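You operate a simulated robot arm through the tools that you are given. There is no shell and no other tool.

You run a simulated robot arm. Do the job below in one go: nothing can be reset, and whatever is moved stays where it is left.

Task
Check the olive on seat two of the blue tray under the lit loupe; bin it if stung.
Fine: a sound one goes in the keep tub; end with the loupe aside and the lamp off.

It is judged by the outcome, as a careful person would: the job done as asked, and still so three seconds after it is handed in. It fails if anything else is knocked over, pushed out of place, dropped, spilled or broken.

Robot
A 7-joint arm with a two-finger parallel gripper, fixed in place. Base frame: the origin is on the floor under the middle of its stand, x ahead of it, y to its left, z up. Units: m, rad, N and s.
It reaches about 1.058 m from its shoulder. Its first joint turns from -2.897 to 2.897 rad. Payload 4.4 kg.
The TCP is the grasp point between the finger pads, 0.023 m short of the fingertips. In the tool frame z runs along the fingers and y along their closing line. The gripper opens to 0.094 m. The fingers are 0.038 m wide and 0.01 m thick; the gripper's body (0.054 by 0.096 m) begins 0.039 m behind the TCP.
Orientation is that of the tool frame in the base frame, as a unit quaternion [x, y, z, w]. With the fingers straight down and closing along the base's y, the tool's x points along the base's -x, its y along +y and its z along -z.

Tools
- The arm moves only by the tool move_arm. Its argument "moves" is a list of rows, each an object of numbers (a shift or turn left out is 0, a gripper value left out holds the last): "tx", "ty", "tz": the shift along the tool's x, y, z in m; "ax", "ay", "az": the turn, a rotation vector about the tool's x, y, z in rad; "jaw": the finger opening in m, from 0 to 0.094. In form: [{"tx": .., "ty": .., "tz": .., "ax": .., "ay": .., "az": .., "jaw": ..}, ...]. A call has 1 to 20 rows; each row is the pose to reach, as a shift and turn from the pose commanded when the call began, along the tool's axes at that moment. Each row takes 0.2 s and may step no farther than 0.05 m and 0.15 rad from the row before; otherwise, or with a gripper value out of range, the whole call is refused. A pose out of reach is approached as far as the arm can. The call stops where the force on the tool passes 40 N (or 10 N more than at its start, if that is more) or the arm is blocked; 0.2 s more then pass. Each finger travels about 0.108 m/s and halts on what it meets, pressing with about 39 N; the grip force reading is that of the motor and also rises with nothing between the fingers. The clock runs only during rows and for 0.2 s after the last one: add rows that repeat a pose to give the fingers time. It gives the time, the measured TCP pose, the force on the tool (base axes), the opening and the grip force at its end, in the units of the frame above (readings bear some noise), with the torque about the TCP (base axes, N m) and any sound that the robot's microphone picked up, and new pictures: "show" is both (left out), scene, wrist or none.
- Cameras (640 x 400 px; columns grow to the right, rows downward): "scene" is fixed at [0.3998, -0.6495, 1.6746]; the picture's right is [0.83, 0.56, 0.00], its down [0.52, -0.77, -0.37] and it looks along [-0.21, 0.31, -0.93] (base axes); focal length 280 px, centre (320, 200). "wrist" rides on the gripper at [0.086, 0.016, -0.074] in the tool frame; the picture's right is [-0.18, 0.98, 0.00], its down [-0.58, -0.11, -0.81] and it looks along [-0.79, -0.15, 0.59] (tool axes); focal length 243 px, centre (320, 200). There is no depth. A picture from a camera that has moved, and an enlarged one, comes with that camera's place and axes in the base frame and with its lens.
- enlarge(camera, box): a new picture of the part [left, top, right, bottom] of that camera's present view, enlarged. The clock stands still meanwhile.
- job_done(): hands the job in; it is judged then, once.

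Nothing tells you positions but the pictures and the camera data. Unless the task says otherwise, let go and move clear before handing in.

The tools are called after "Call:" as name(argument=value, ...) on one line, values as JSON. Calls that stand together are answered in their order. move_arm: Moves the arm, as the interface text tells. Its arguments: {"type":"object","properties":{"moves":{"type":"array","items":{"type":"object","properties":{"tx":{"type":"number"},"ty":{"type":"number"},"tz":{"type":"number"},"ax":{"type":"number"},"ay":{"type":"number"},"az":{"type":"number"},"jaw":{"type":"number"}}}},"show":{"type":"string","enum":["both","scene","wrist","none"]}},"required":["moves"]} The other tools are called the same way: enlarge (camera, box) takes an enlarged picture of a part of a camera's view; job_done () hands the job in.

At the start:

```text
time: 0.0
tool_pos: [0.0312, -0.5523, 1.2905]
orientation: [0.0, 1.0, 0.001, 0.0]
ft_force: [-0.1, 0.9, 0.4]
moment: [-0.02, -0.03, 0.01]
grip_width: 0.094
grip_force: 0.1
```

scene: 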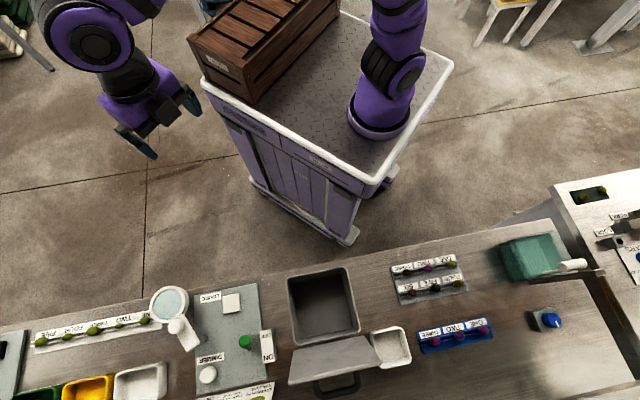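
wrist: 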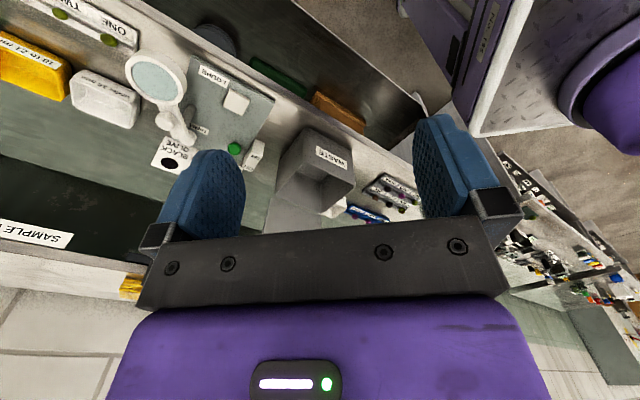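

I see a workbench with a loupe on a swing arm, a lamp panel, a waste bin, and several seat strips; the blue tray with labelled seats is to the right of the waste bin. I'll enlarge parts of the view before moving anything.

Call:
enlarge(camera="scene", box=[380, 230, 580, 355])

Call:
enlarge(camera="scene", box=[130, 270, 338, 400])

Call:
enlarge(camera="scene", box=[0, 280, 192, 400])

Call:
enlarge(camera="scene", box=[260, 250, 500, 400])

Call:
enlarge(camera="wrist", box=[100, 20, 420, 220])

```text
3.20 times, centred on (480, 292) of scene
camera zoom: at [0.3998, -0.6495, 1.6746], right [0.83, 0.56, 0.0], down [0.52, -0.77, -0.37], along [-0.21, 0.31, -0.93], focal length 894 px, centre (-192, -96)
```

zoom: 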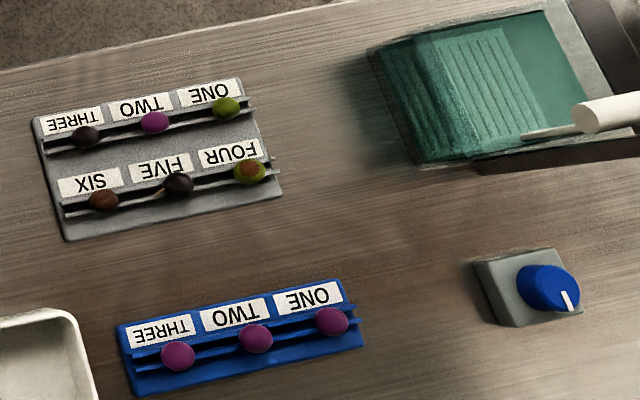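

```text
3.08 times, centred on (234, 335) of scene
camera zoom: at [0.3998, -0.6495, 1.6746], right [0.83, 0.56, 0.0], down [0.52, -0.77, -0.37], along [-0.21, 0.31, -0.93], focal length 860 px, centre (585, -215)
```

zoom: 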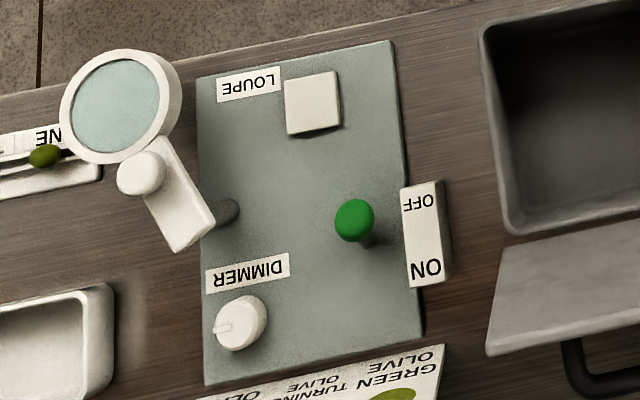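

```text
3.33 times, centred on (96, 340) of scene
camera zoom: at [0.3998, -0.6495, 1.6746], right [0.83, 0.56, 0.0], down [0.52, -0.77, -0.37], along [-0.21, 0.31, -0.93], focal length 932 px, centre (1067, -267)
```

zoom: 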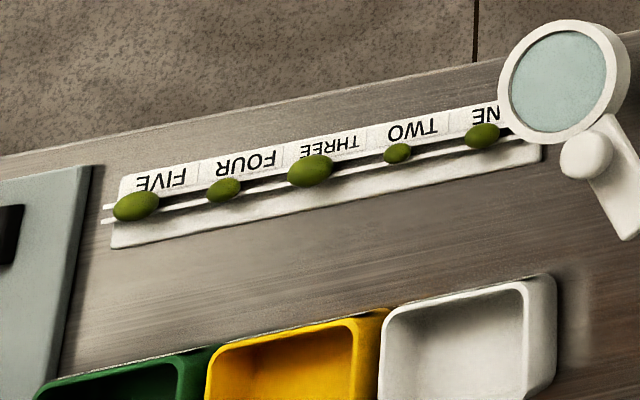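

```text
2.67 times, centred on (380, 325) of scene
camera zoom: at [0.3998, -0.6495, 1.6746], right [0.83, 0.56, 0.0], down [0.52, -0.77, -0.37], along [-0.21, 0.31, -0.93], focal length 745 px, centre (160, -133)
```

zoom: 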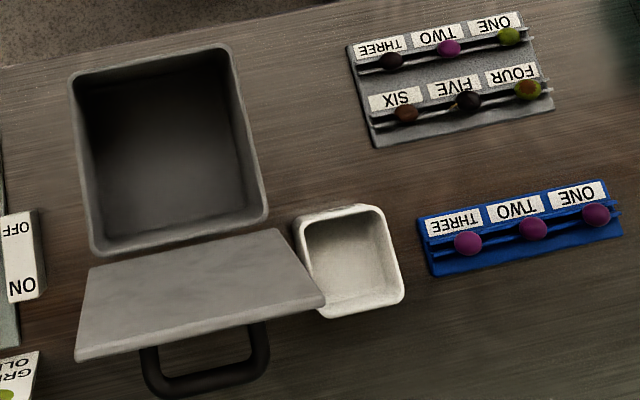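

```text
2.00 times, centred on (260, 120) of wrist
camera zoom: at [-0.0567, -0.5371, 1.3633], right [0.18, 0.98, 0.0], down [0.58, -0.11, 0.81], along [0.79, -0.15, -0.59], focal length 485 px, centre (440, 360)
```

zoom: 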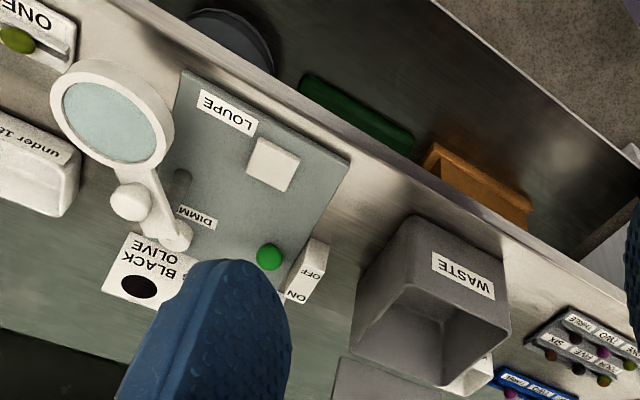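

The bench runs at about 45° to the base axes. By triangulation its top is near z≈0.86, with the blue tray around (0.73,-0.50) and the loupe panel around (0.24,-0.83). I'll turn the wrist camera to face the bench squarely and look closer.

Call:
move_arm(moves=[{"az": 0.14}, {"az": 0.28}, {"az": 0.42}, {"az": 0.56}, {"az": 0.7}, {"az": 0.785}], show="both")

```text
time: 1.4
tool_pos: [0.0317, -0.553, 1.2896]
orientation: [0.385, 0.923, 0.0, 0.001]
ft_force: [0.1, 0.2, 0.1]
moment: [-0.01, -0.01, 0.04]
grip_width: 0.0938
grip_force: 0.1
camera wrist: at [-0.0201, -0.4808, 1.3639], right [0.83, 0.56, 0.0], down [0.33, -0.49, 0.81], along [0.45, -0.67, -0.59], focal length 243 px, centre (320, 200)
```

scene: 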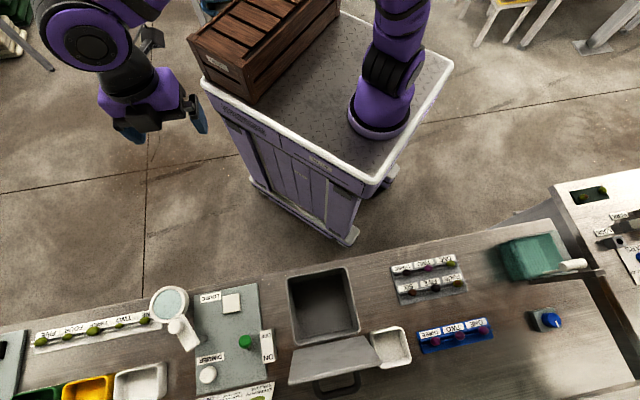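
wrist: 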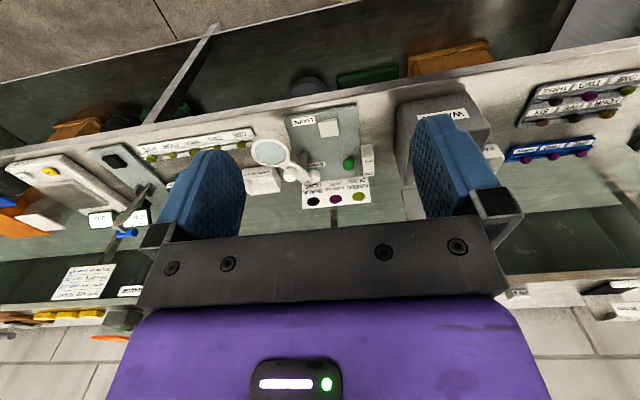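

The wrist camera now faces the bench, with the picture upside down. I'll enlarge the loupe panel, the bin, the tubs and the tray areas.

Call:
enlarge(camera="wrist", box=[230, 85, 410, 215])

Call:
enlarge(camera="wrist", box=[460, 60, 640, 200])

Call:
enlarge(camera="wrist", box=[0, 100, 260, 310])

Call:
enlarge(camera="scene", box=[150, 280, 300, 400])

Call:
enlarge(camera="scene", box=[540, 160, 640, 280])

```text
3.08 times, centred on (320, 150) of wrist
camera zoom: at [-0.0201, -0.4808, 1.3639], right [0.83, 0.56, 0.0], down [0.33, -0.49, 0.81], along [0.45, -0.67, -0.59], focal length 746 px, centre (320, 354)
```

zoom: 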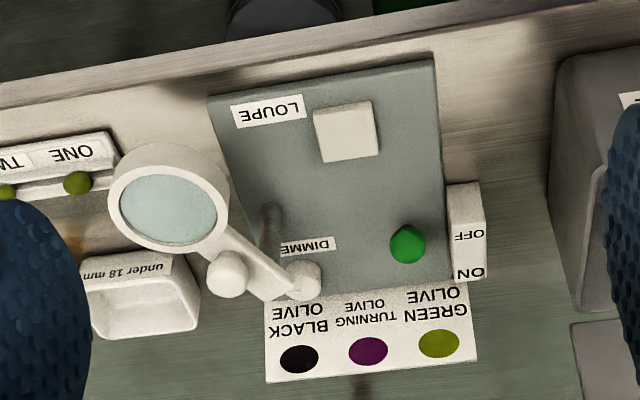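

```text
2.86 times, centred on (550, 130) of wrist
camera zoom: at [-0.0201, -0.4808, 1.3639], right [0.83, 0.56, 0.0], down [0.33, -0.49, 0.81], along [0.45, -0.67, -0.59], focal length 693 px, centre (-337, 400)
```

zoom: 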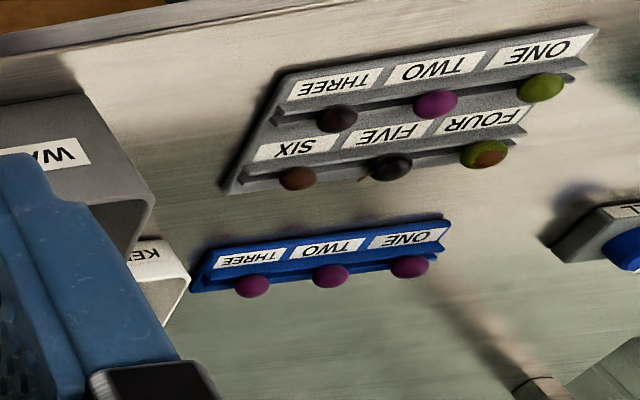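

```text
1.90 times, centred on (130, 205) of wrist
camera zoom: at [-0.0201, -0.4808, 1.3639], right [0.83, 0.56, 0.0], down [0.33, -0.49, 0.81], along [0.45, -0.67, -0.59], focal length 462 px, centre (682, 190)
```

zoom: 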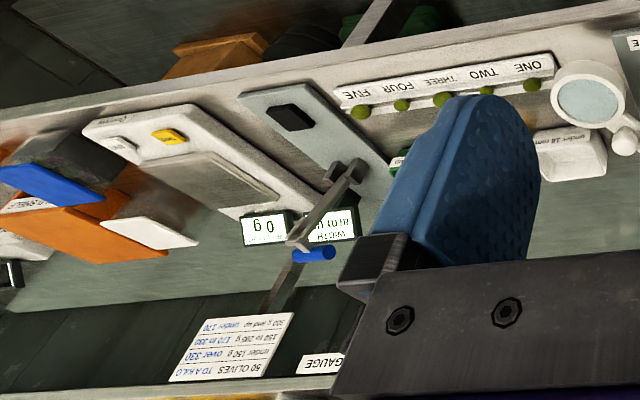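

```text
3.33 times, centred on (225, 340) of scene
camera zoom: at [0.3998, -0.6495, 1.6746], right [0.83, 0.56, 0.0], down [0.52, -0.77, -0.37], along [-0.21, 0.31, -0.93], focal length 932 px, centre (637, -267)
```

zoom: 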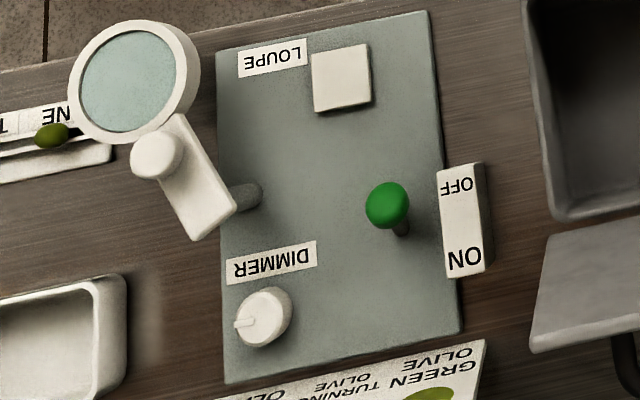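

```text
3.33 times, centred on (590, 220) of scene
camera zoom: at [0.3998, -0.6495, 1.6746], right [0.83, 0.56, 0.0], down [0.52, -0.77, -0.37], along [-0.21, 0.31, -0.93], focal length 932 px, centre (-580, 133)
```

zoom: 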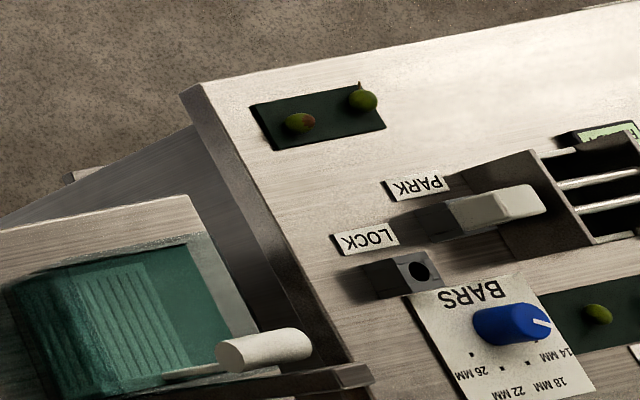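

The panel carries a swing loupe on a post, a white stage pad, a green toggle leaning to OFF and a dimmer. The keep tub is the white one beside the WASTE bin. I'll move in for a steeper, closer look at the panel, well above everything.

Call:
move_arm(moves=[{"tx": -0.018, "ty": -0.012, "tz": 0.03, "ay": 0.1}, {"tx": -0.036, "ty": -0.024, "tz": 0.06, "ay": 0.2}, {"tx": -0.054, "ty": -0.036, "tz": 0.09, "ay": 0.3}, {"tx": -0.072, "ty": -0.048, "tz": 0.12, "ay": 0.4}, {"tx": -0.09, "ty": -0.06, "tz": 0.15, "ay": 0.5}, {"tx": -0.09, "ty": -0.06, "tz": 0.15, "ay": 0.5}], show="both")

```text
time: 2.8
tool_pos: [0.0532, -0.6595, 1.1403]
orientation: [0.371, 0.895, 0.094, -0.229]
ft_force: [-0.1, 1.2, -0.2]
moment: [-0.02, 0.01, 0.04]
grip_width: 0.0938
grip_force: 0.0
camera wrist: at [0.0358, -0.6195, 1.2459], right [0.81, 0.58, -0.09], down [0.56, -0.71, 0.43], along [0.19, -0.4, -0.9], focal length 243 px, centre (320, 200)
```

scene: 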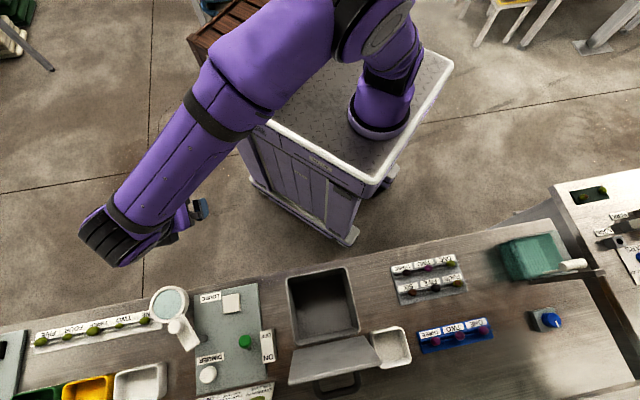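
wrist: 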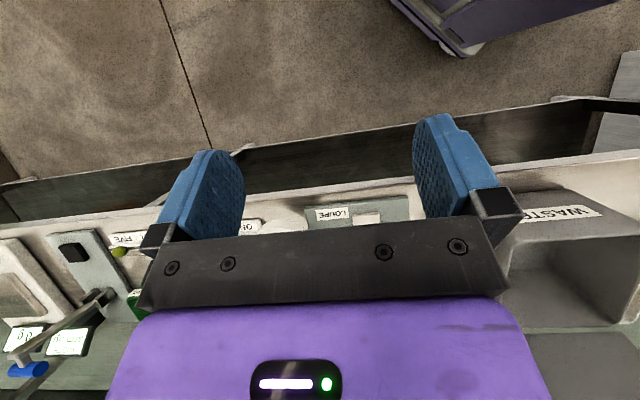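

The gripper body hides the panel in this tilt, so a vertical tool serves better. I'll go back upright and move further over the panel, still well above the loupe.

Call:
move_arm(moves=[{"tx": -0.015, "ty": 0.007, "tz": -0.004, "ay": -0.1}, {"tx": -0.033, "ty": 0.014, "tz": -0.009, "ay": -0.2}, {"tx": -0.052, "ty": 0.022, "tz": -0.014, "ay": -0.3}, {"tx": -0.07, "ty": 0.03, "tz": -0.02, "ay": -0.4}, {"tx": -0.0886, "ty": 0.039, "tz": -0.0256, "ay": -0.5}, {"tx": -0.0886, "ty": 0.039, "tz": -0.0256, "ay": -0.5}], show="both")

```text
time: 4.2
tool_pos: [0.1436, -0.6947, 1.1195]
orientation: [0.383, 0.924, 0.0, 0.001]
ft_force: [1.4, 0.6, -0.6]
moment: [-0.01, -0.02, -0.02]
grip_width: 0.094
grip_force: 0.0
camera wrist: at [0.0923, -0.6227, 1.1928], right [0.83, 0.56, 0.0], down [0.33, -0.49, 0.81], along [0.46, -0.67, -0.59], focal length 243 px, centre (320, 200)
```

scene: 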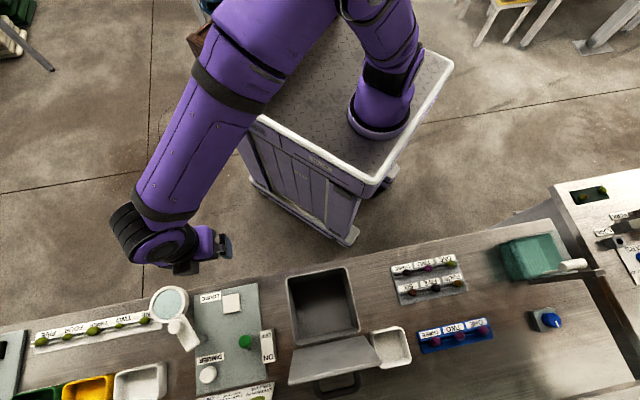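
wrist: 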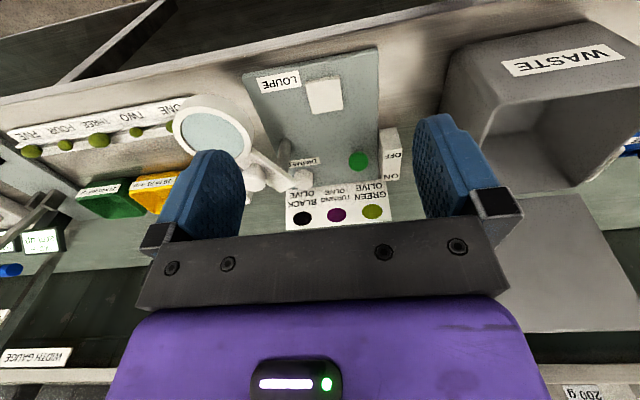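

Call:
enlarge(camera="wrist", box=[160, 30, 430, 200])

Call:
enlarge(camera="wrist", box=[330, 130, 410, 190])

Call:
enlarge(camera="wrist", box=[240, 50, 380, 140])

```text
2.35 times, centred on (295, 115) of wrist
camera zoom: at [0.0923, -0.6227, 1.1928], right [0.83, 0.56, 0.0], down [0.33, -0.49, 0.81], along [0.46, -0.67, -0.59], focal length 571 px, centre (379, 400)
```

zoom: 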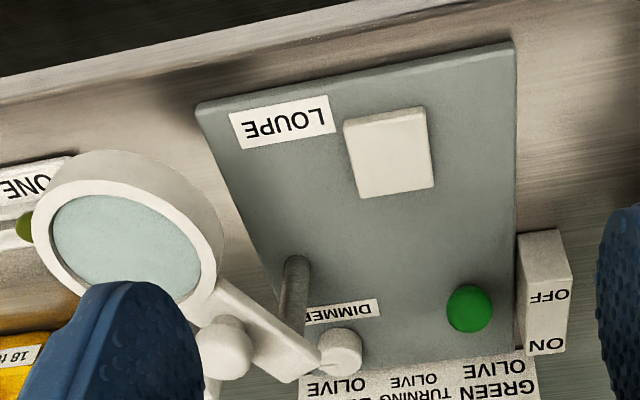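

```text
6.67 times, centred on (370, 160) of wrist
camera zoom: at [0.0923, -0.6227, 1.1928], right [0.83, 0.56, 0.0], down [0.33, -0.49, 0.81], along [0.46, -0.67, -0.59], focal length 1618 px, centre (-13, 467)
```

zoom: 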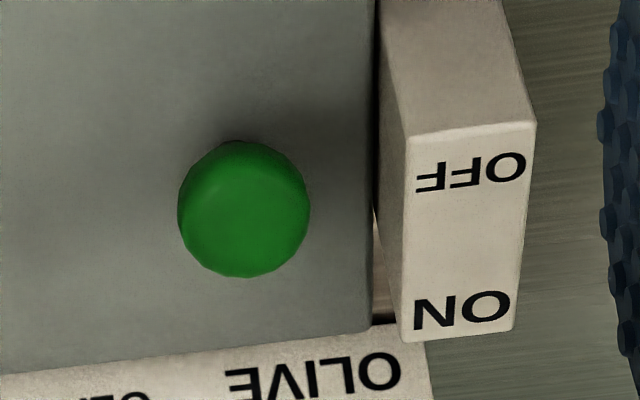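

```text
4.44 times, centred on (310, 95) of wrist
camera zoom: at [0.0923, -0.6227, 1.1928], right [0.83, 0.56, 0.0], down [0.33, -0.49, 0.81], along [0.46, -0.67, -0.59], focal length 1078 px, centre (364, 667)
```

zoom: 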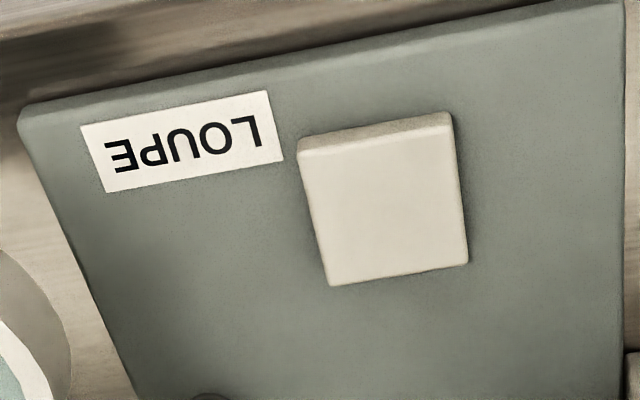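

I've located the stage pad centre near (0.197,-0.763) with its top at z≈0.897, the green toggle leaning to OFF, and the loupe post. Next I'll go across, high up, to view the blue tray and its olive closely.

Call:
move_arm(moves=[{"tz": -0.03}, {"ty": 0.045, "tx": -0.007, "tz": -0.05}, {"ty": 0.09, "tx": -0.014, "tz": -0.05}, {"ty": 0.135, "tx": -0.021, "tz": -0.05}, {"ty": 0.18, "tx": -0.028, "tz": -0.05}, {"ty": 0.225, "tx": -0.035, "tz": -0.05}, {"ty": 0.27, "tx": -0.042, "tz": -0.05}, {"ty": 0.315, "tx": -0.049, "tz": -0.05}, {"ty": 0.36, "tx": -0.056, "tz": -0.05}, {"ty": 0.405, "tx": -0.063, "tz": -0.05}, {"ty": 0.45, "tx": -0.07, "tz": -0.05}, {"ty": 0.495, "tx": -0.077, "tz": -0.05}, {"ty": 0.54, "tx": -0.084, "tz": -0.03}, {"ty": 0.58, "tx": -0.09, "tz": 0.0}, {"ty": 0.58, "tx": -0.09, "tz": 0.0}], show="both")

```text
refused: row 14 steps farther than a row can; nothing moved
```

Row 14 stepped a little too far and nothing moved. I'll use a smaller step there.

Call:
move_arm(moves=[{"tz": -0.03}, {"ty": 0.045, "tx": -0.007, "tz": -0.05}, {"ty": 0.09, "tx": -0.014, "tz": -0.05}, {"ty": 0.135, "tx": -0.021, "tz": -0.05}, {"ty": 0.18, "tx": -0.028, "tz": -0.05}, {"ty": 0.225, "tx": -0.035, "tz": -0.05}, {"ty": 0.27, "tx": -0.042, "tz": -0.05}, {"ty": 0.315, "tx": -0.049, "tz": -0.05}, {"ty": 0.36, "tx": -0.056, "tz": -0.05}, {"ty": 0.405, "tx": -0.063, "tz": -0.05}, {"ty": 0.45, "tx": -0.07, "tz": -0.05}, {"ty": 0.495, "tx": -0.077, "tz": -0.05}, {"ty": 0.535, "tx": -0.084, "tz": -0.03}, {"ty": 0.57, "tx": -0.09, "tz": -0.01}, {"ty": 0.58, "tx": -0.09, "tz": 0.0}, {"ty": 0.58, "tx": -0.09, "tz": 0.0}], show="both")

```text
time: 7.6
tool_pos: [0.6178, -0.3507, 1.12]
orientation: [0.383, 0.924, 0.001, 0.0]
ft_force: [-0.7, -0.6, 0.0]
moment: [0.0, -0.01, -0.01]
grip_width: 0.0939
grip_force: 0.1
camera wrist: at [0.5681, -0.2774, 1.193], right [0.82, 0.57, 0.0], down [0.33, -0.49, 0.81], along [0.46, -0.67, -0.59], focal length 243 px, centre (320, 200)
```

scene: 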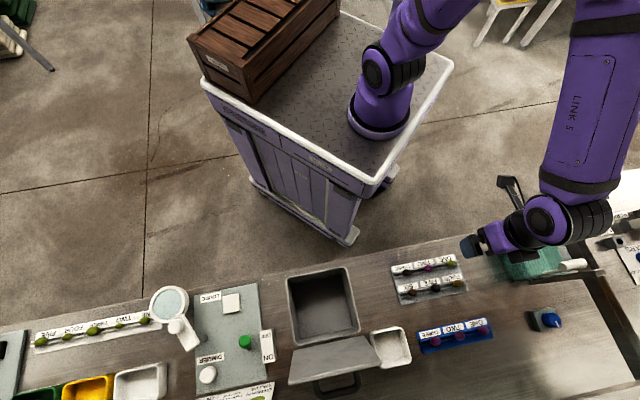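
wrist: 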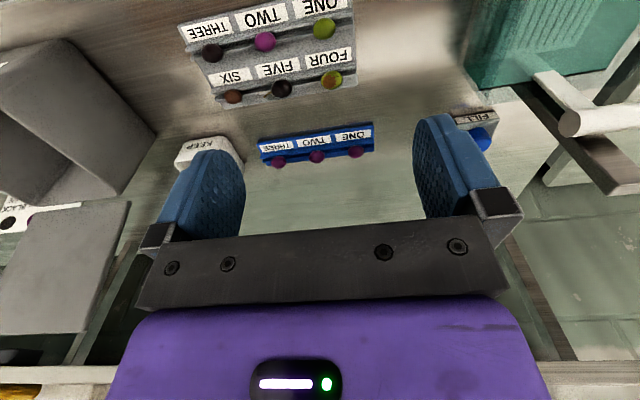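

The white tub by the bin is clearly labelled KEEP, and the blue tray is straight ahead. I'll enlarge the tray and the bin/keep area.

Call:
enlarge(camera="wrist", box=[245, 110, 395, 180])

Call:
enlarge(camera="wrist", box=[290, 130, 350, 170])

Call:
enlarge(camera="wrist", box=[0, 30, 250, 220])

Call:
enlarge(camera="scene", box=[410, 310, 500, 360])

Call:
enlarge(camera="scene", box=[270, 255, 430, 400])

```text
4.27 times, centred on (320, 145) of wrist
camera zoom: at [0.5681, -0.2774, 1.193], right [0.82, 0.57, 0.0], down [0.33, -0.49, 0.81], along [0.46, -0.67, -0.59], focal length 1035 px, centre (320, 435)
```

zoom: 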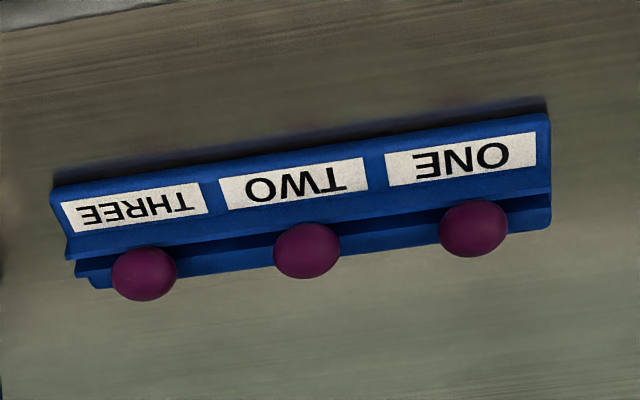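

```text
10.00 times, centred on (320, 150) of wrist
camera zoom: at [0.5681, -0.2774, 1.193], right [0.82, 0.57, 0.0], down [0.33, -0.49, 0.81], along [0.46, -0.67, -0.59], focal length 2426 px, centre (320, 700)
```

zoom: 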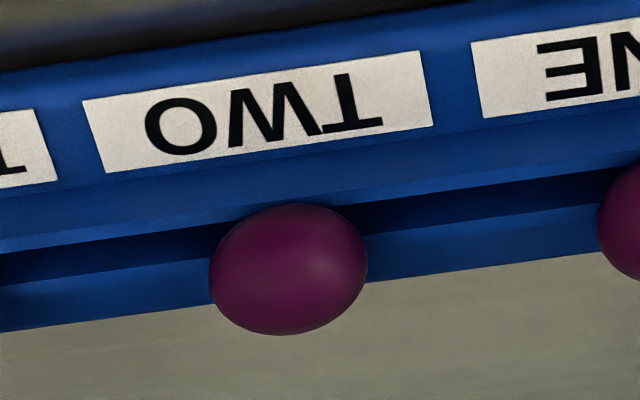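

```text
2.11 times, centred on (125, 125) of wrist
camera zoom: at [0.5681, -0.2774, 1.193], right [0.82, 0.57, 0.0], down [0.33, -0.49, 0.81], along [0.46, -0.67, -0.59], focal length 511 px, centre (730, 358)
```

zoom: 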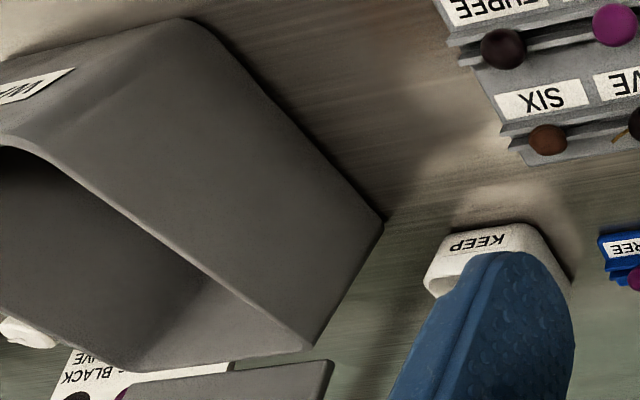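

```text
7.11 times, centred on (455, 335) of scene
camera zoom: at [0.3998, -0.6495, 1.6746], right [0.83, 0.56, 0.0], down [0.52, -0.77, -0.37], along [-0.21, 0.31, -0.93], focal length 1987 px, centre (-640, -760)
```

zoom: 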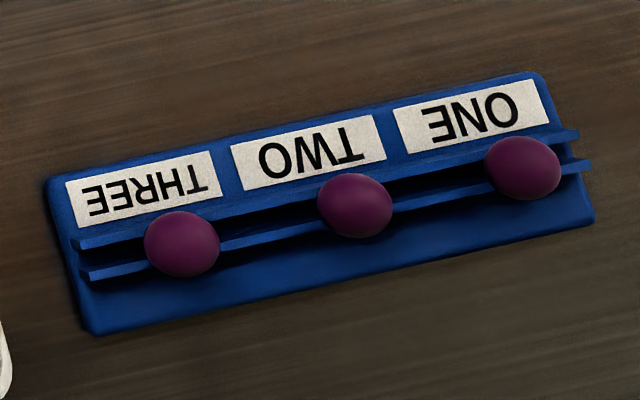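

```text
2.76 times, centred on (350, 328) of scene
camera zoom: at [0.3998, -0.6495, 1.6746], right [0.83, 0.56, 0.0], down [0.52, -0.77, -0.37], along [-0.21, 0.31, -0.93], focal length 771 px, centre (237, -152)
```

zoom: 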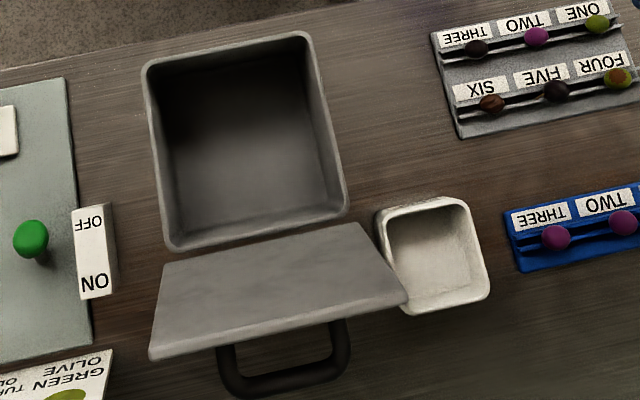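

The blue tray's seat-two olive is at about (0.717,-0.503,0.910) and rests on two raised rails. I'll move above it and turn the gripper 90° so the fingers close across the rails, with the camera looking back toward the loupe.

Call:
move_arm(moves=[{"tx": -0.016, "ty": -0.003, "tz": 0.005, "az": 0.143}, {"tx": -0.032, "ty": -0.007, "tz": 0.01, "az": 0.286}, {"tx": -0.048, "ty": -0.01, "tz": 0.015, "az": 0.428}, {"tx": -0.065, "ty": -0.0136, "tz": 0.02, "az": 0.571}, {"tx": -0.081, "ty": -0.017, "tz": 0.025, "az": 0.714}, {"tx": -0.097, "ty": -0.0204, "tz": 0.03, "az": 0.857}, {"tx": -0.113, "ty": -0.0238, "tz": 0.035, "az": 1.0}, {"tx": -0.1295, "ty": -0.0272, "tz": 0.04, "az": 1.142}, {"tx": -0.1456, "ty": -0.0306, "tz": 0.045, "az": 1.285}, {"tx": -0.162, "ty": -0.034, "tz": 0.05, "az": 1.428}, {"tx": -0.178, "ty": -0.0374, "tz": 0.06, "az": 1.571}, {"tx": -0.178, "ty": -0.0374, "tz": 0.06, "az": 1.571}], show="both")

```text
time: 10.2
tool_pos: [0.7172, -0.501, 1.0602]
orientation: [0.924, 0.383, 0.0, -0.001]
ft_force: [-0.3, -0.3, 0.6]
moment: [-0.02, -0.01, -0.02]
grip_width: 0.0939
grip_force: 0.0
camera wrist: at [0.7888, -0.4519, 1.134], right [0.56, -0.83, 0.0], down [-0.49, -0.33, 0.81], along [-0.67, -0.45, -0.59], focal length 243 px, centre (320, 200)
```

scene: 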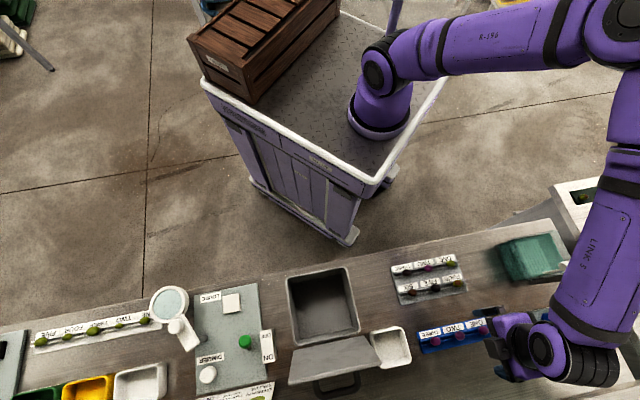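
wrist: 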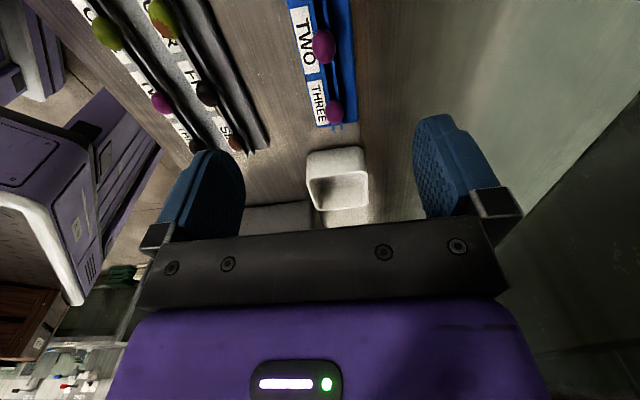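

The gripper is above the olive, which is at the top centre of the wrist picture. I'll enlarge to check the rail profile and refine the olive's position.

Call:
enlarge(camera="wrist", box=[270, 0, 390, 75])

Call:
enlarge(camera="wrist", box=[280, 70, 400, 145])

Call:
enlarge(camera="wrist", box=[240, 110, 420, 240])

```text
5.33 times, centred on (330, 38) of wrist
camera zoom: at [0.7888, -0.4519, 1.134], right [0.56, -0.83, 0.0], down [-0.49, -0.33, 0.81], along [-0.67, -0.45, -0.59], focal length 1294 px, centre (267, 1067)
```

zoom: 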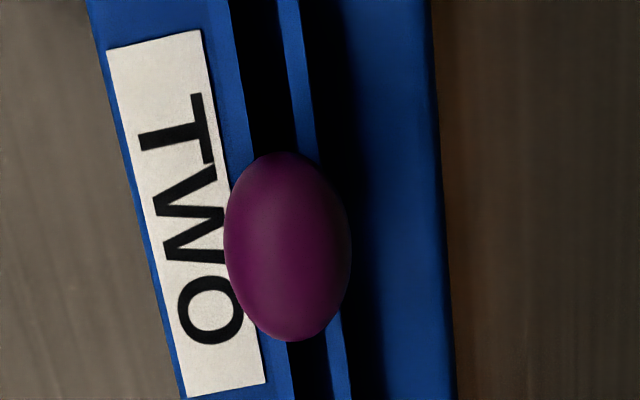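

```text
5.33 times, centred on (340, 108) of wrist
camera zoom: at [0.7888, -0.4519, 1.134], right [0.56, -0.83, 0.0], down [-0.49, -0.33, 0.81], along [-0.67, -0.45, -0.59], focal length 1294 px, centre (213, 693)
```

zoom: 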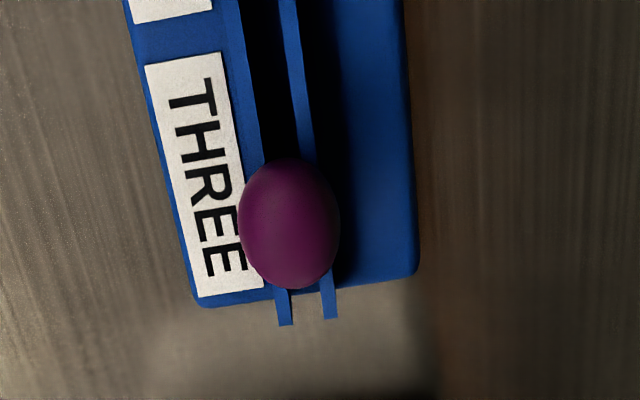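

```text
3.08 times, centred on (330, 175) of wrist
camera zoom: at [0.7888, -0.4519, 1.134], right [0.56, -0.83, 0.0], down [-0.49, -0.33, 0.81], along [-0.67, -0.45, -0.59], focal length 746 px, centre (289, 277)
```

zoom: 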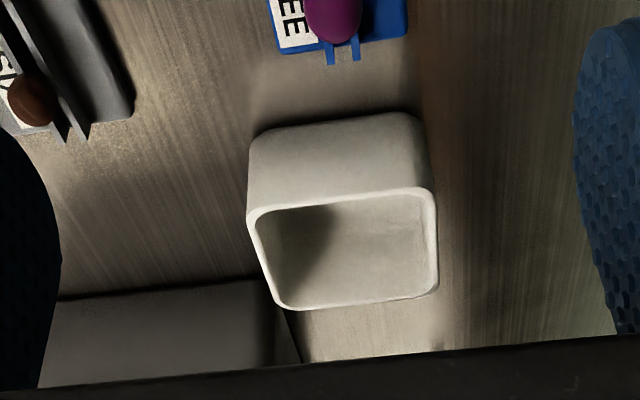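

The rails sit at about z≈0.897 and the olive is centred within a couple of millimetres of the gripper. I'll descend with the fingers partly closed and check alignment before the last bit.

Call:
move_arm(moves=[{"tx": -0.001, "ty": 0.0025, "tz": 0.03, "jaw": 0.064}, {"tx": -0.001, "ty": 0.0025, "tz": 0.06, "jaw": 0.06}, {"tx": -0.001, "ty": 0.0025, "tz": 0.09, "jaw": 0.06}, {"tx": -0.001, "ty": 0.0025, "tz": 0.11, "jaw": 0.06}], show="both")

```text
time: 11.2
tool_pos: [0.7166, -0.5035, 0.9495]
orientation: [0.924, 0.382, -0.001, 0.0]
ft_force: [0.0, 1.0, 0.6]
moment: [-0.01, 0.01, 0.01]
grip_width: 0.0603
grip_force: 0.0
camera wrist: at [0.788, -0.4531, 1.0231], right [0.56, -0.83, 0.0], down [-0.49, -0.33, 0.81], along [-0.67, -0.46, -0.59], focal length 243 px, centre (320, 200)
```

scene: 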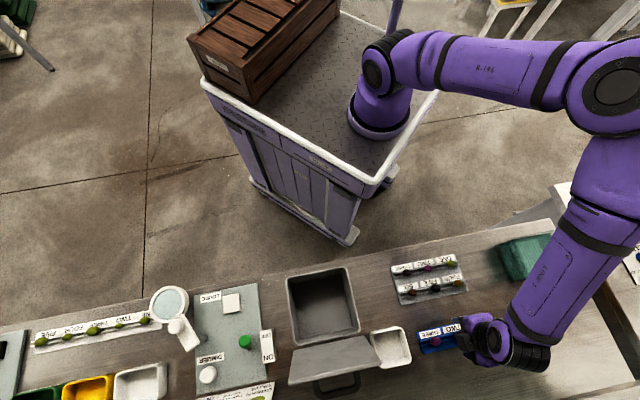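
wrist: 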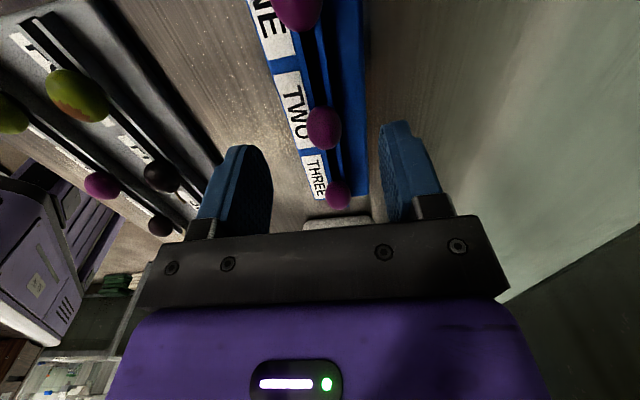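

Alignment is within 1–2 mm. I'll go down so the fingertips straddle the olive just at rail height, without touching the tray.

Call:
move_arm(moves=[{"tx": 0.001, "ty": 0.0005, "tz": 0.016}, {"tx": 0.001, "ty": 0.0005, "tz": 0.0325}, {"tx": 0.001, "ty": 0.0005, "tz": 0.0325}], show="both")

Call:
enlarge(camera="wrist", box=[200, 100, 450, 240])

Call:
enlarge(camera="scene", box=[400, 300, 530, 380])

```text
time: 12.0
tool_pos: [0.717, -0.502, 0.9178]
orientation: [0.924, 0.383, -0.001, 0.001]
ft_force: [0.5, 0.1, 0.8]
moment: [0.02, -0.03, -0.02]
grip_width: 0.0602
grip_force: 0.0
camera wrist: at [0.7893, -0.4528, 0.9908], right [0.56, -0.83, 0.0], down [-0.49, -0.33, 0.81], along [-0.67, -0.46, -0.59], focal length 243 px, centre (320, 200)
```

scene: 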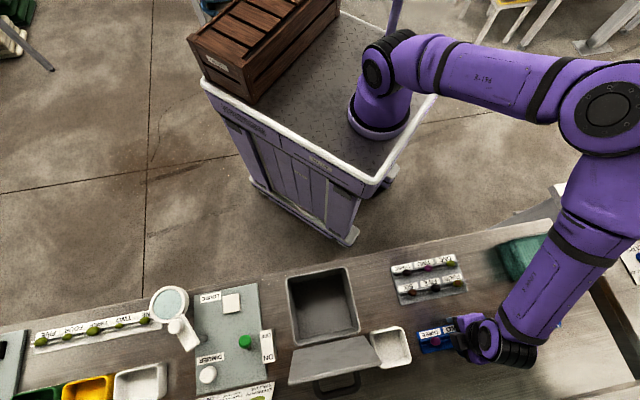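
wrist: 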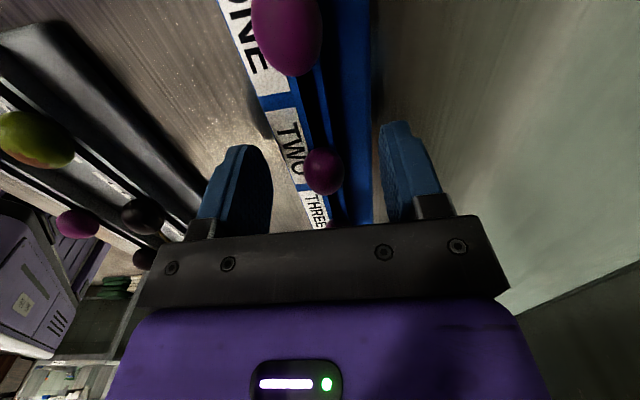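

```text
2.56 times, centred on (325, 170) of wrist
camera zoom: at [0.7893, -0.4528, 0.9908], right [0.56, -0.83, 0.0], down [-0.49, -0.33, 0.81], along [-0.67, -0.46, -0.59], focal length 621 px, centre (307, 277)
```

zoom: 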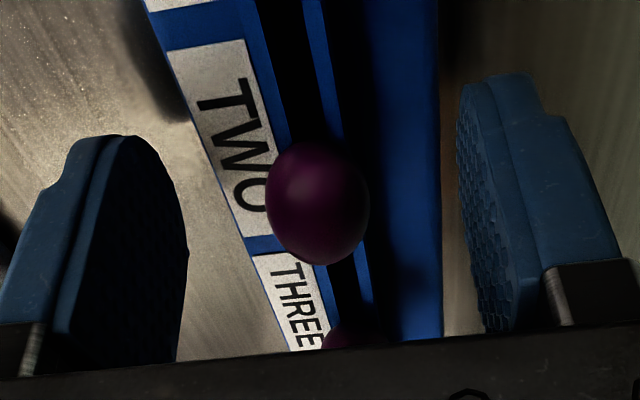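

```text
4.92 times, centred on (465, 340) of scene
camera zoom: at [0.3998, -0.6495, 1.6746], right [0.83, 0.56, 0.0], down [0.52, -0.77, -0.37], along [-0.21, 0.31, -0.93], focal length 1376 px, centre (-394, -489)
```

zoom: 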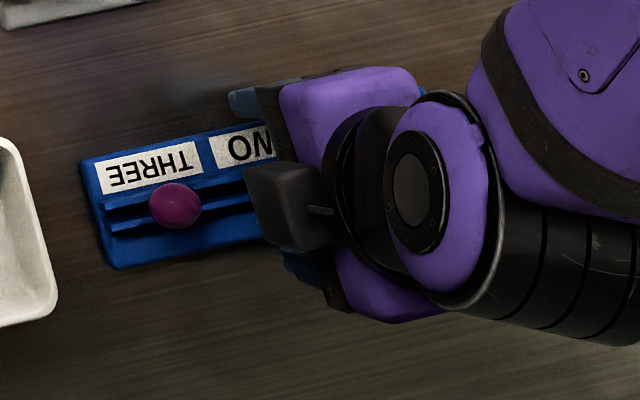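

The olive is centred between the fingers and the tips stay clear of the tray. I'll close gently in steps and watch the opening and force.

Call:
move_arm(moves=[{"jaw": 0.045}, {"jaw": 0.032}, {"jaw": 0.024}, {"jaw": 0.02}, {"jaw": 0.018}, {"jaw": 0.018}], show="wrist")

```text
time: 13.4
tool_pos: [0.7179, -0.5019, 0.918]
orientation: [0.924, 0.383, 0.0, 0.0]
ft_force: [0.2, 0.4, -0.6]
moment: [0.0, -0.01, -0.03]
grip_width: 0.0195
grip_force: 7.9
camera wrist: at [0.7893, -0.4529, 0.991], right [0.56, -0.83, 0.0], down [-0.49, -0.33, 0.81], along [-0.67, -0.46, -0.59], focal length 243 px, centre (320, 200)
```

wrist: 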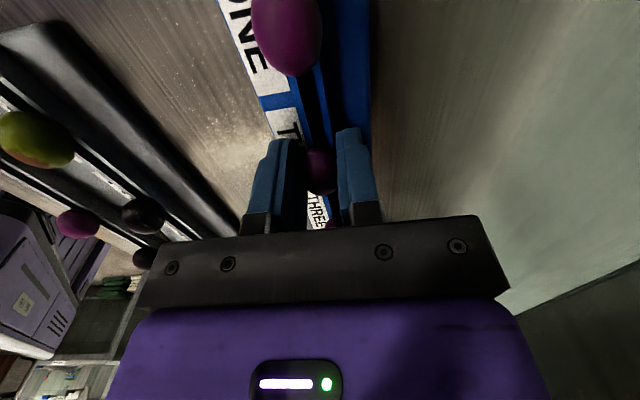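

The fingers have met the olive at 19.5 mm with about 8 N, a gentle hold. I'll lift a little and check that it comes along.

Call:
move_arm(moves=[{"tz": -0.01}, {"tz": -0.03}, {"tz": -0.06}, {"tz": -0.09}], show="both")

Call:
enlarge(camera="wrist", box=[240, 60, 400, 240])

```text
time: 14.4
tool_pos: [0.7181, -0.502, 1.0069]
orientation: [0.924, 0.383, 0.0, 0.0]
ft_force: [0.4, 0.3, -0.6]
moment: [0.02, 0.03, 0.02]
grip_width: 0.0193
grip_force: 7.4
camera wrist: at [0.79, -0.4524, 1.0811], right [0.56, -0.83, 0.0], down [-0.49, -0.33, 0.81], along [-0.67, -0.45, -0.59], focal length 243 px, centre (320, 200)
```

scene: 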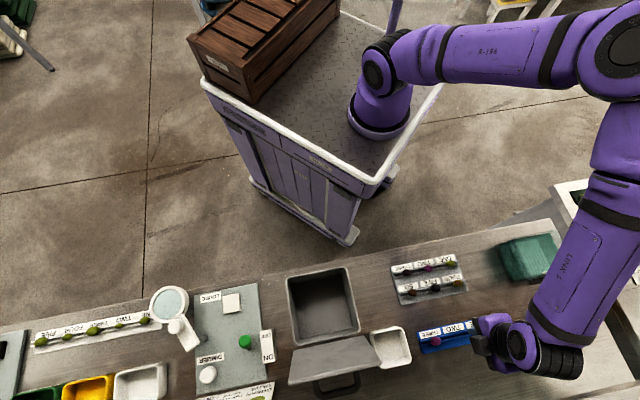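
wrist: 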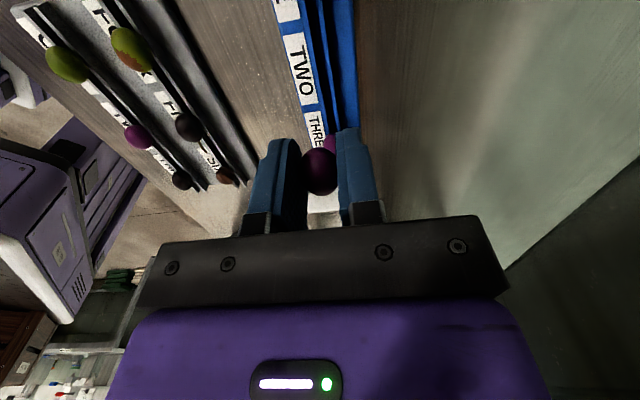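

```text
2.22 times, centred on (320, 150) of wrist
camera zoom: at [0.79, -0.4524, 1.0811], right [0.56, -0.83, 0.0], down [-0.49, -0.33, 0.81], along [-0.67, -0.45, -0.59], focal length 539 px, centre (320, 311)
```

zoom: 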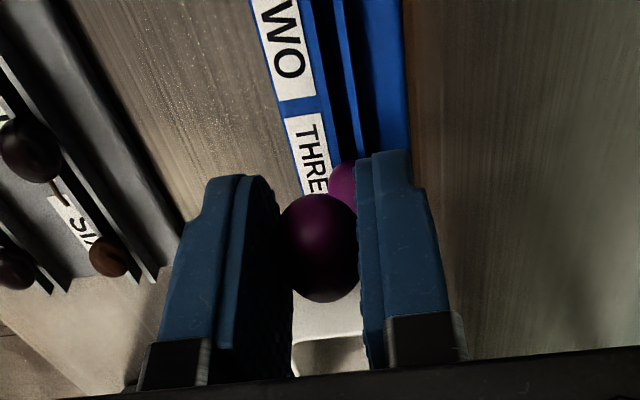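

The olive is held and seat two is empty. The WASTE bin rim is near z≈1.0, so I'll carry the olive at z≈1.15 over to the loupe panel and stop above the white stage pad.

Call:
move_arm(moves=[{"tz": -0.045}, {"tx": -0.01, "ty": -0.02, "tz": -0.085}, {"tx": -0.03, "ty": -0.05, "tz": -0.115}, {"tx": -0.06, "ty": -0.08, "tz": -0.14}, {"tx": -0.095, "ty": -0.11, "tz": -0.145}, {"tx": -0.135, "ty": -0.135, "tz": -0.145}, {"tx": -0.178, "ty": -0.155, "tz": -0.145}, {"tx": -0.224, "ty": -0.17, "tz": -0.145}, {"tx": -0.27, "ty": -0.18, "tz": -0.145}, {"tx": -0.318, "ty": -0.1837, "tz": -0.145}, {"tx": -0.366, "ty": -0.1837, "tz": -0.145}, {"tx": -0.414, "ty": -0.1837, "tz": -0.145}, {"tx": -0.462, "ty": -0.1837, "tz": -0.145}, {"tx": -0.508, "ty": -0.1837, "tz": -0.145}, {"tx": -0.54, "ty": -0.1837, "tz": -0.145}, {"tx": -0.5528, "ty": -0.1837, "tz": -0.145}, {"tx": -0.5528, "ty": -0.1837, "tz": -0.145}], show="both")

```text
time: 18.0
tool_pos: [0.1964, -0.7628, 1.1527]
orientation: [0.924, 0.383, -0.001, 0.0]
ft_force: [0.8, 0.3, -0.1]
moment: [0.01, 0.0, 0.03]
grip_width: 0.0188
grip_force: 8.2
camera wrist: at [0.2679, -0.7147, 1.2268], right [0.56, -0.83, 0.0], down [-0.49, -0.33, 0.81], along [-0.67, -0.46, -0.59], focal length 243 px, centre (320, 200)
```

scene: 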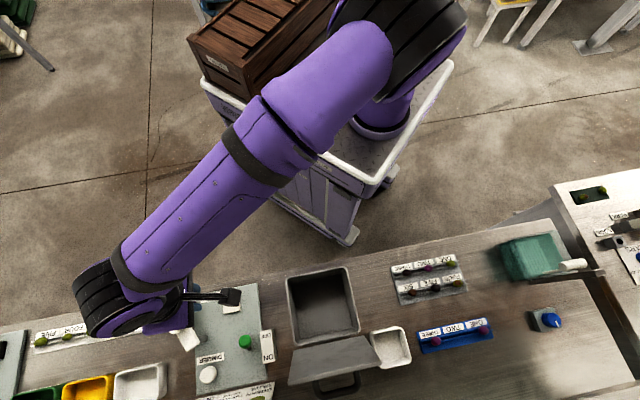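
wrist: 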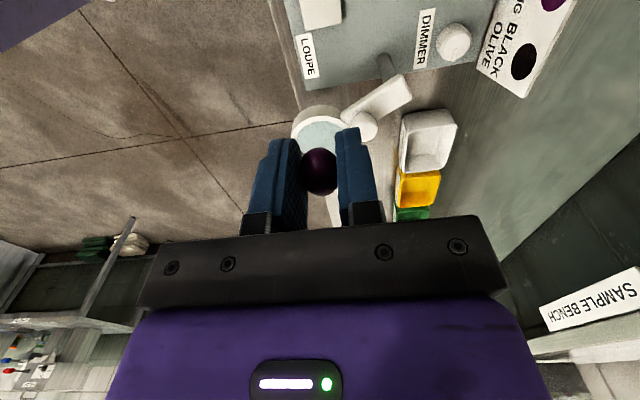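

I'm above the stage with the olive still held. I'll enlarge for the loupe, post, handle knob and dimmer from this angle.

Call:
enlarge(camera="wrist", box=[270, 0, 500, 150])

Call:
enlarge(camera="wrist", box=[280, 0, 360, 40])

Call:
enlarge(camera="scene", box=[160, 280, 280, 400])

```text
2.67 times, centred on (385, 75) of wrist
camera zoom: at [0.2679, -0.7147, 1.2268], right [0.56, -0.83, 0.0], down [-0.49, -0.33, 0.81], along [-0.67, -0.46, -0.59], focal length 647 px, centre (147, 533)
```

zoom: 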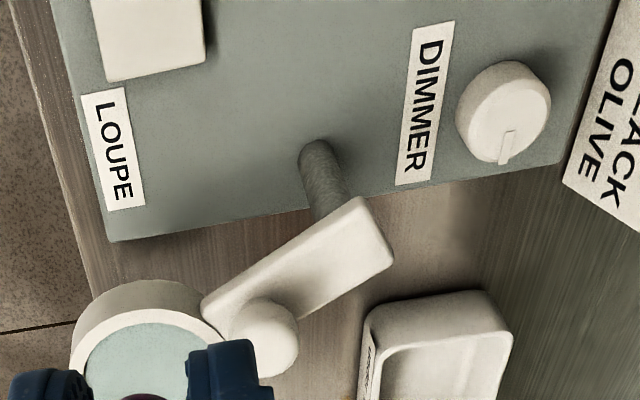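

```text
8.00 times, centred on (320, 20) of wrist
camera zoom: at [0.2679, -0.7147, 1.2268], right [0.56, -0.83, 0.0], down [-0.49, -0.33, 0.81], along [-0.67, -0.46, -0.59], focal length 1941 px, centre (320, 1640)
```

zoom: 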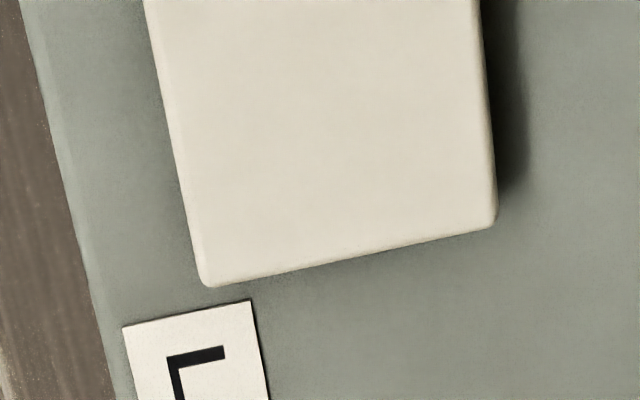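

```text
3.33 times, centred on (220, 340) of scene
camera zoom: at [0.3998, -0.6495, 1.6746], right [0.83, 0.56, 0.0], down [0.52, -0.77, -0.37], along [-0.21, 0.31, -0.93], focal length 932 px, centre (653, -267)
```

zoom: 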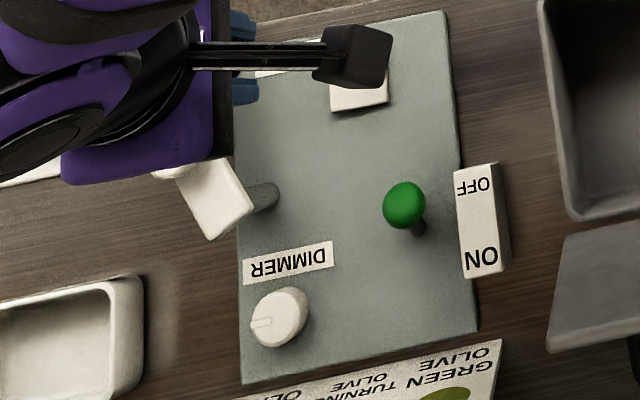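

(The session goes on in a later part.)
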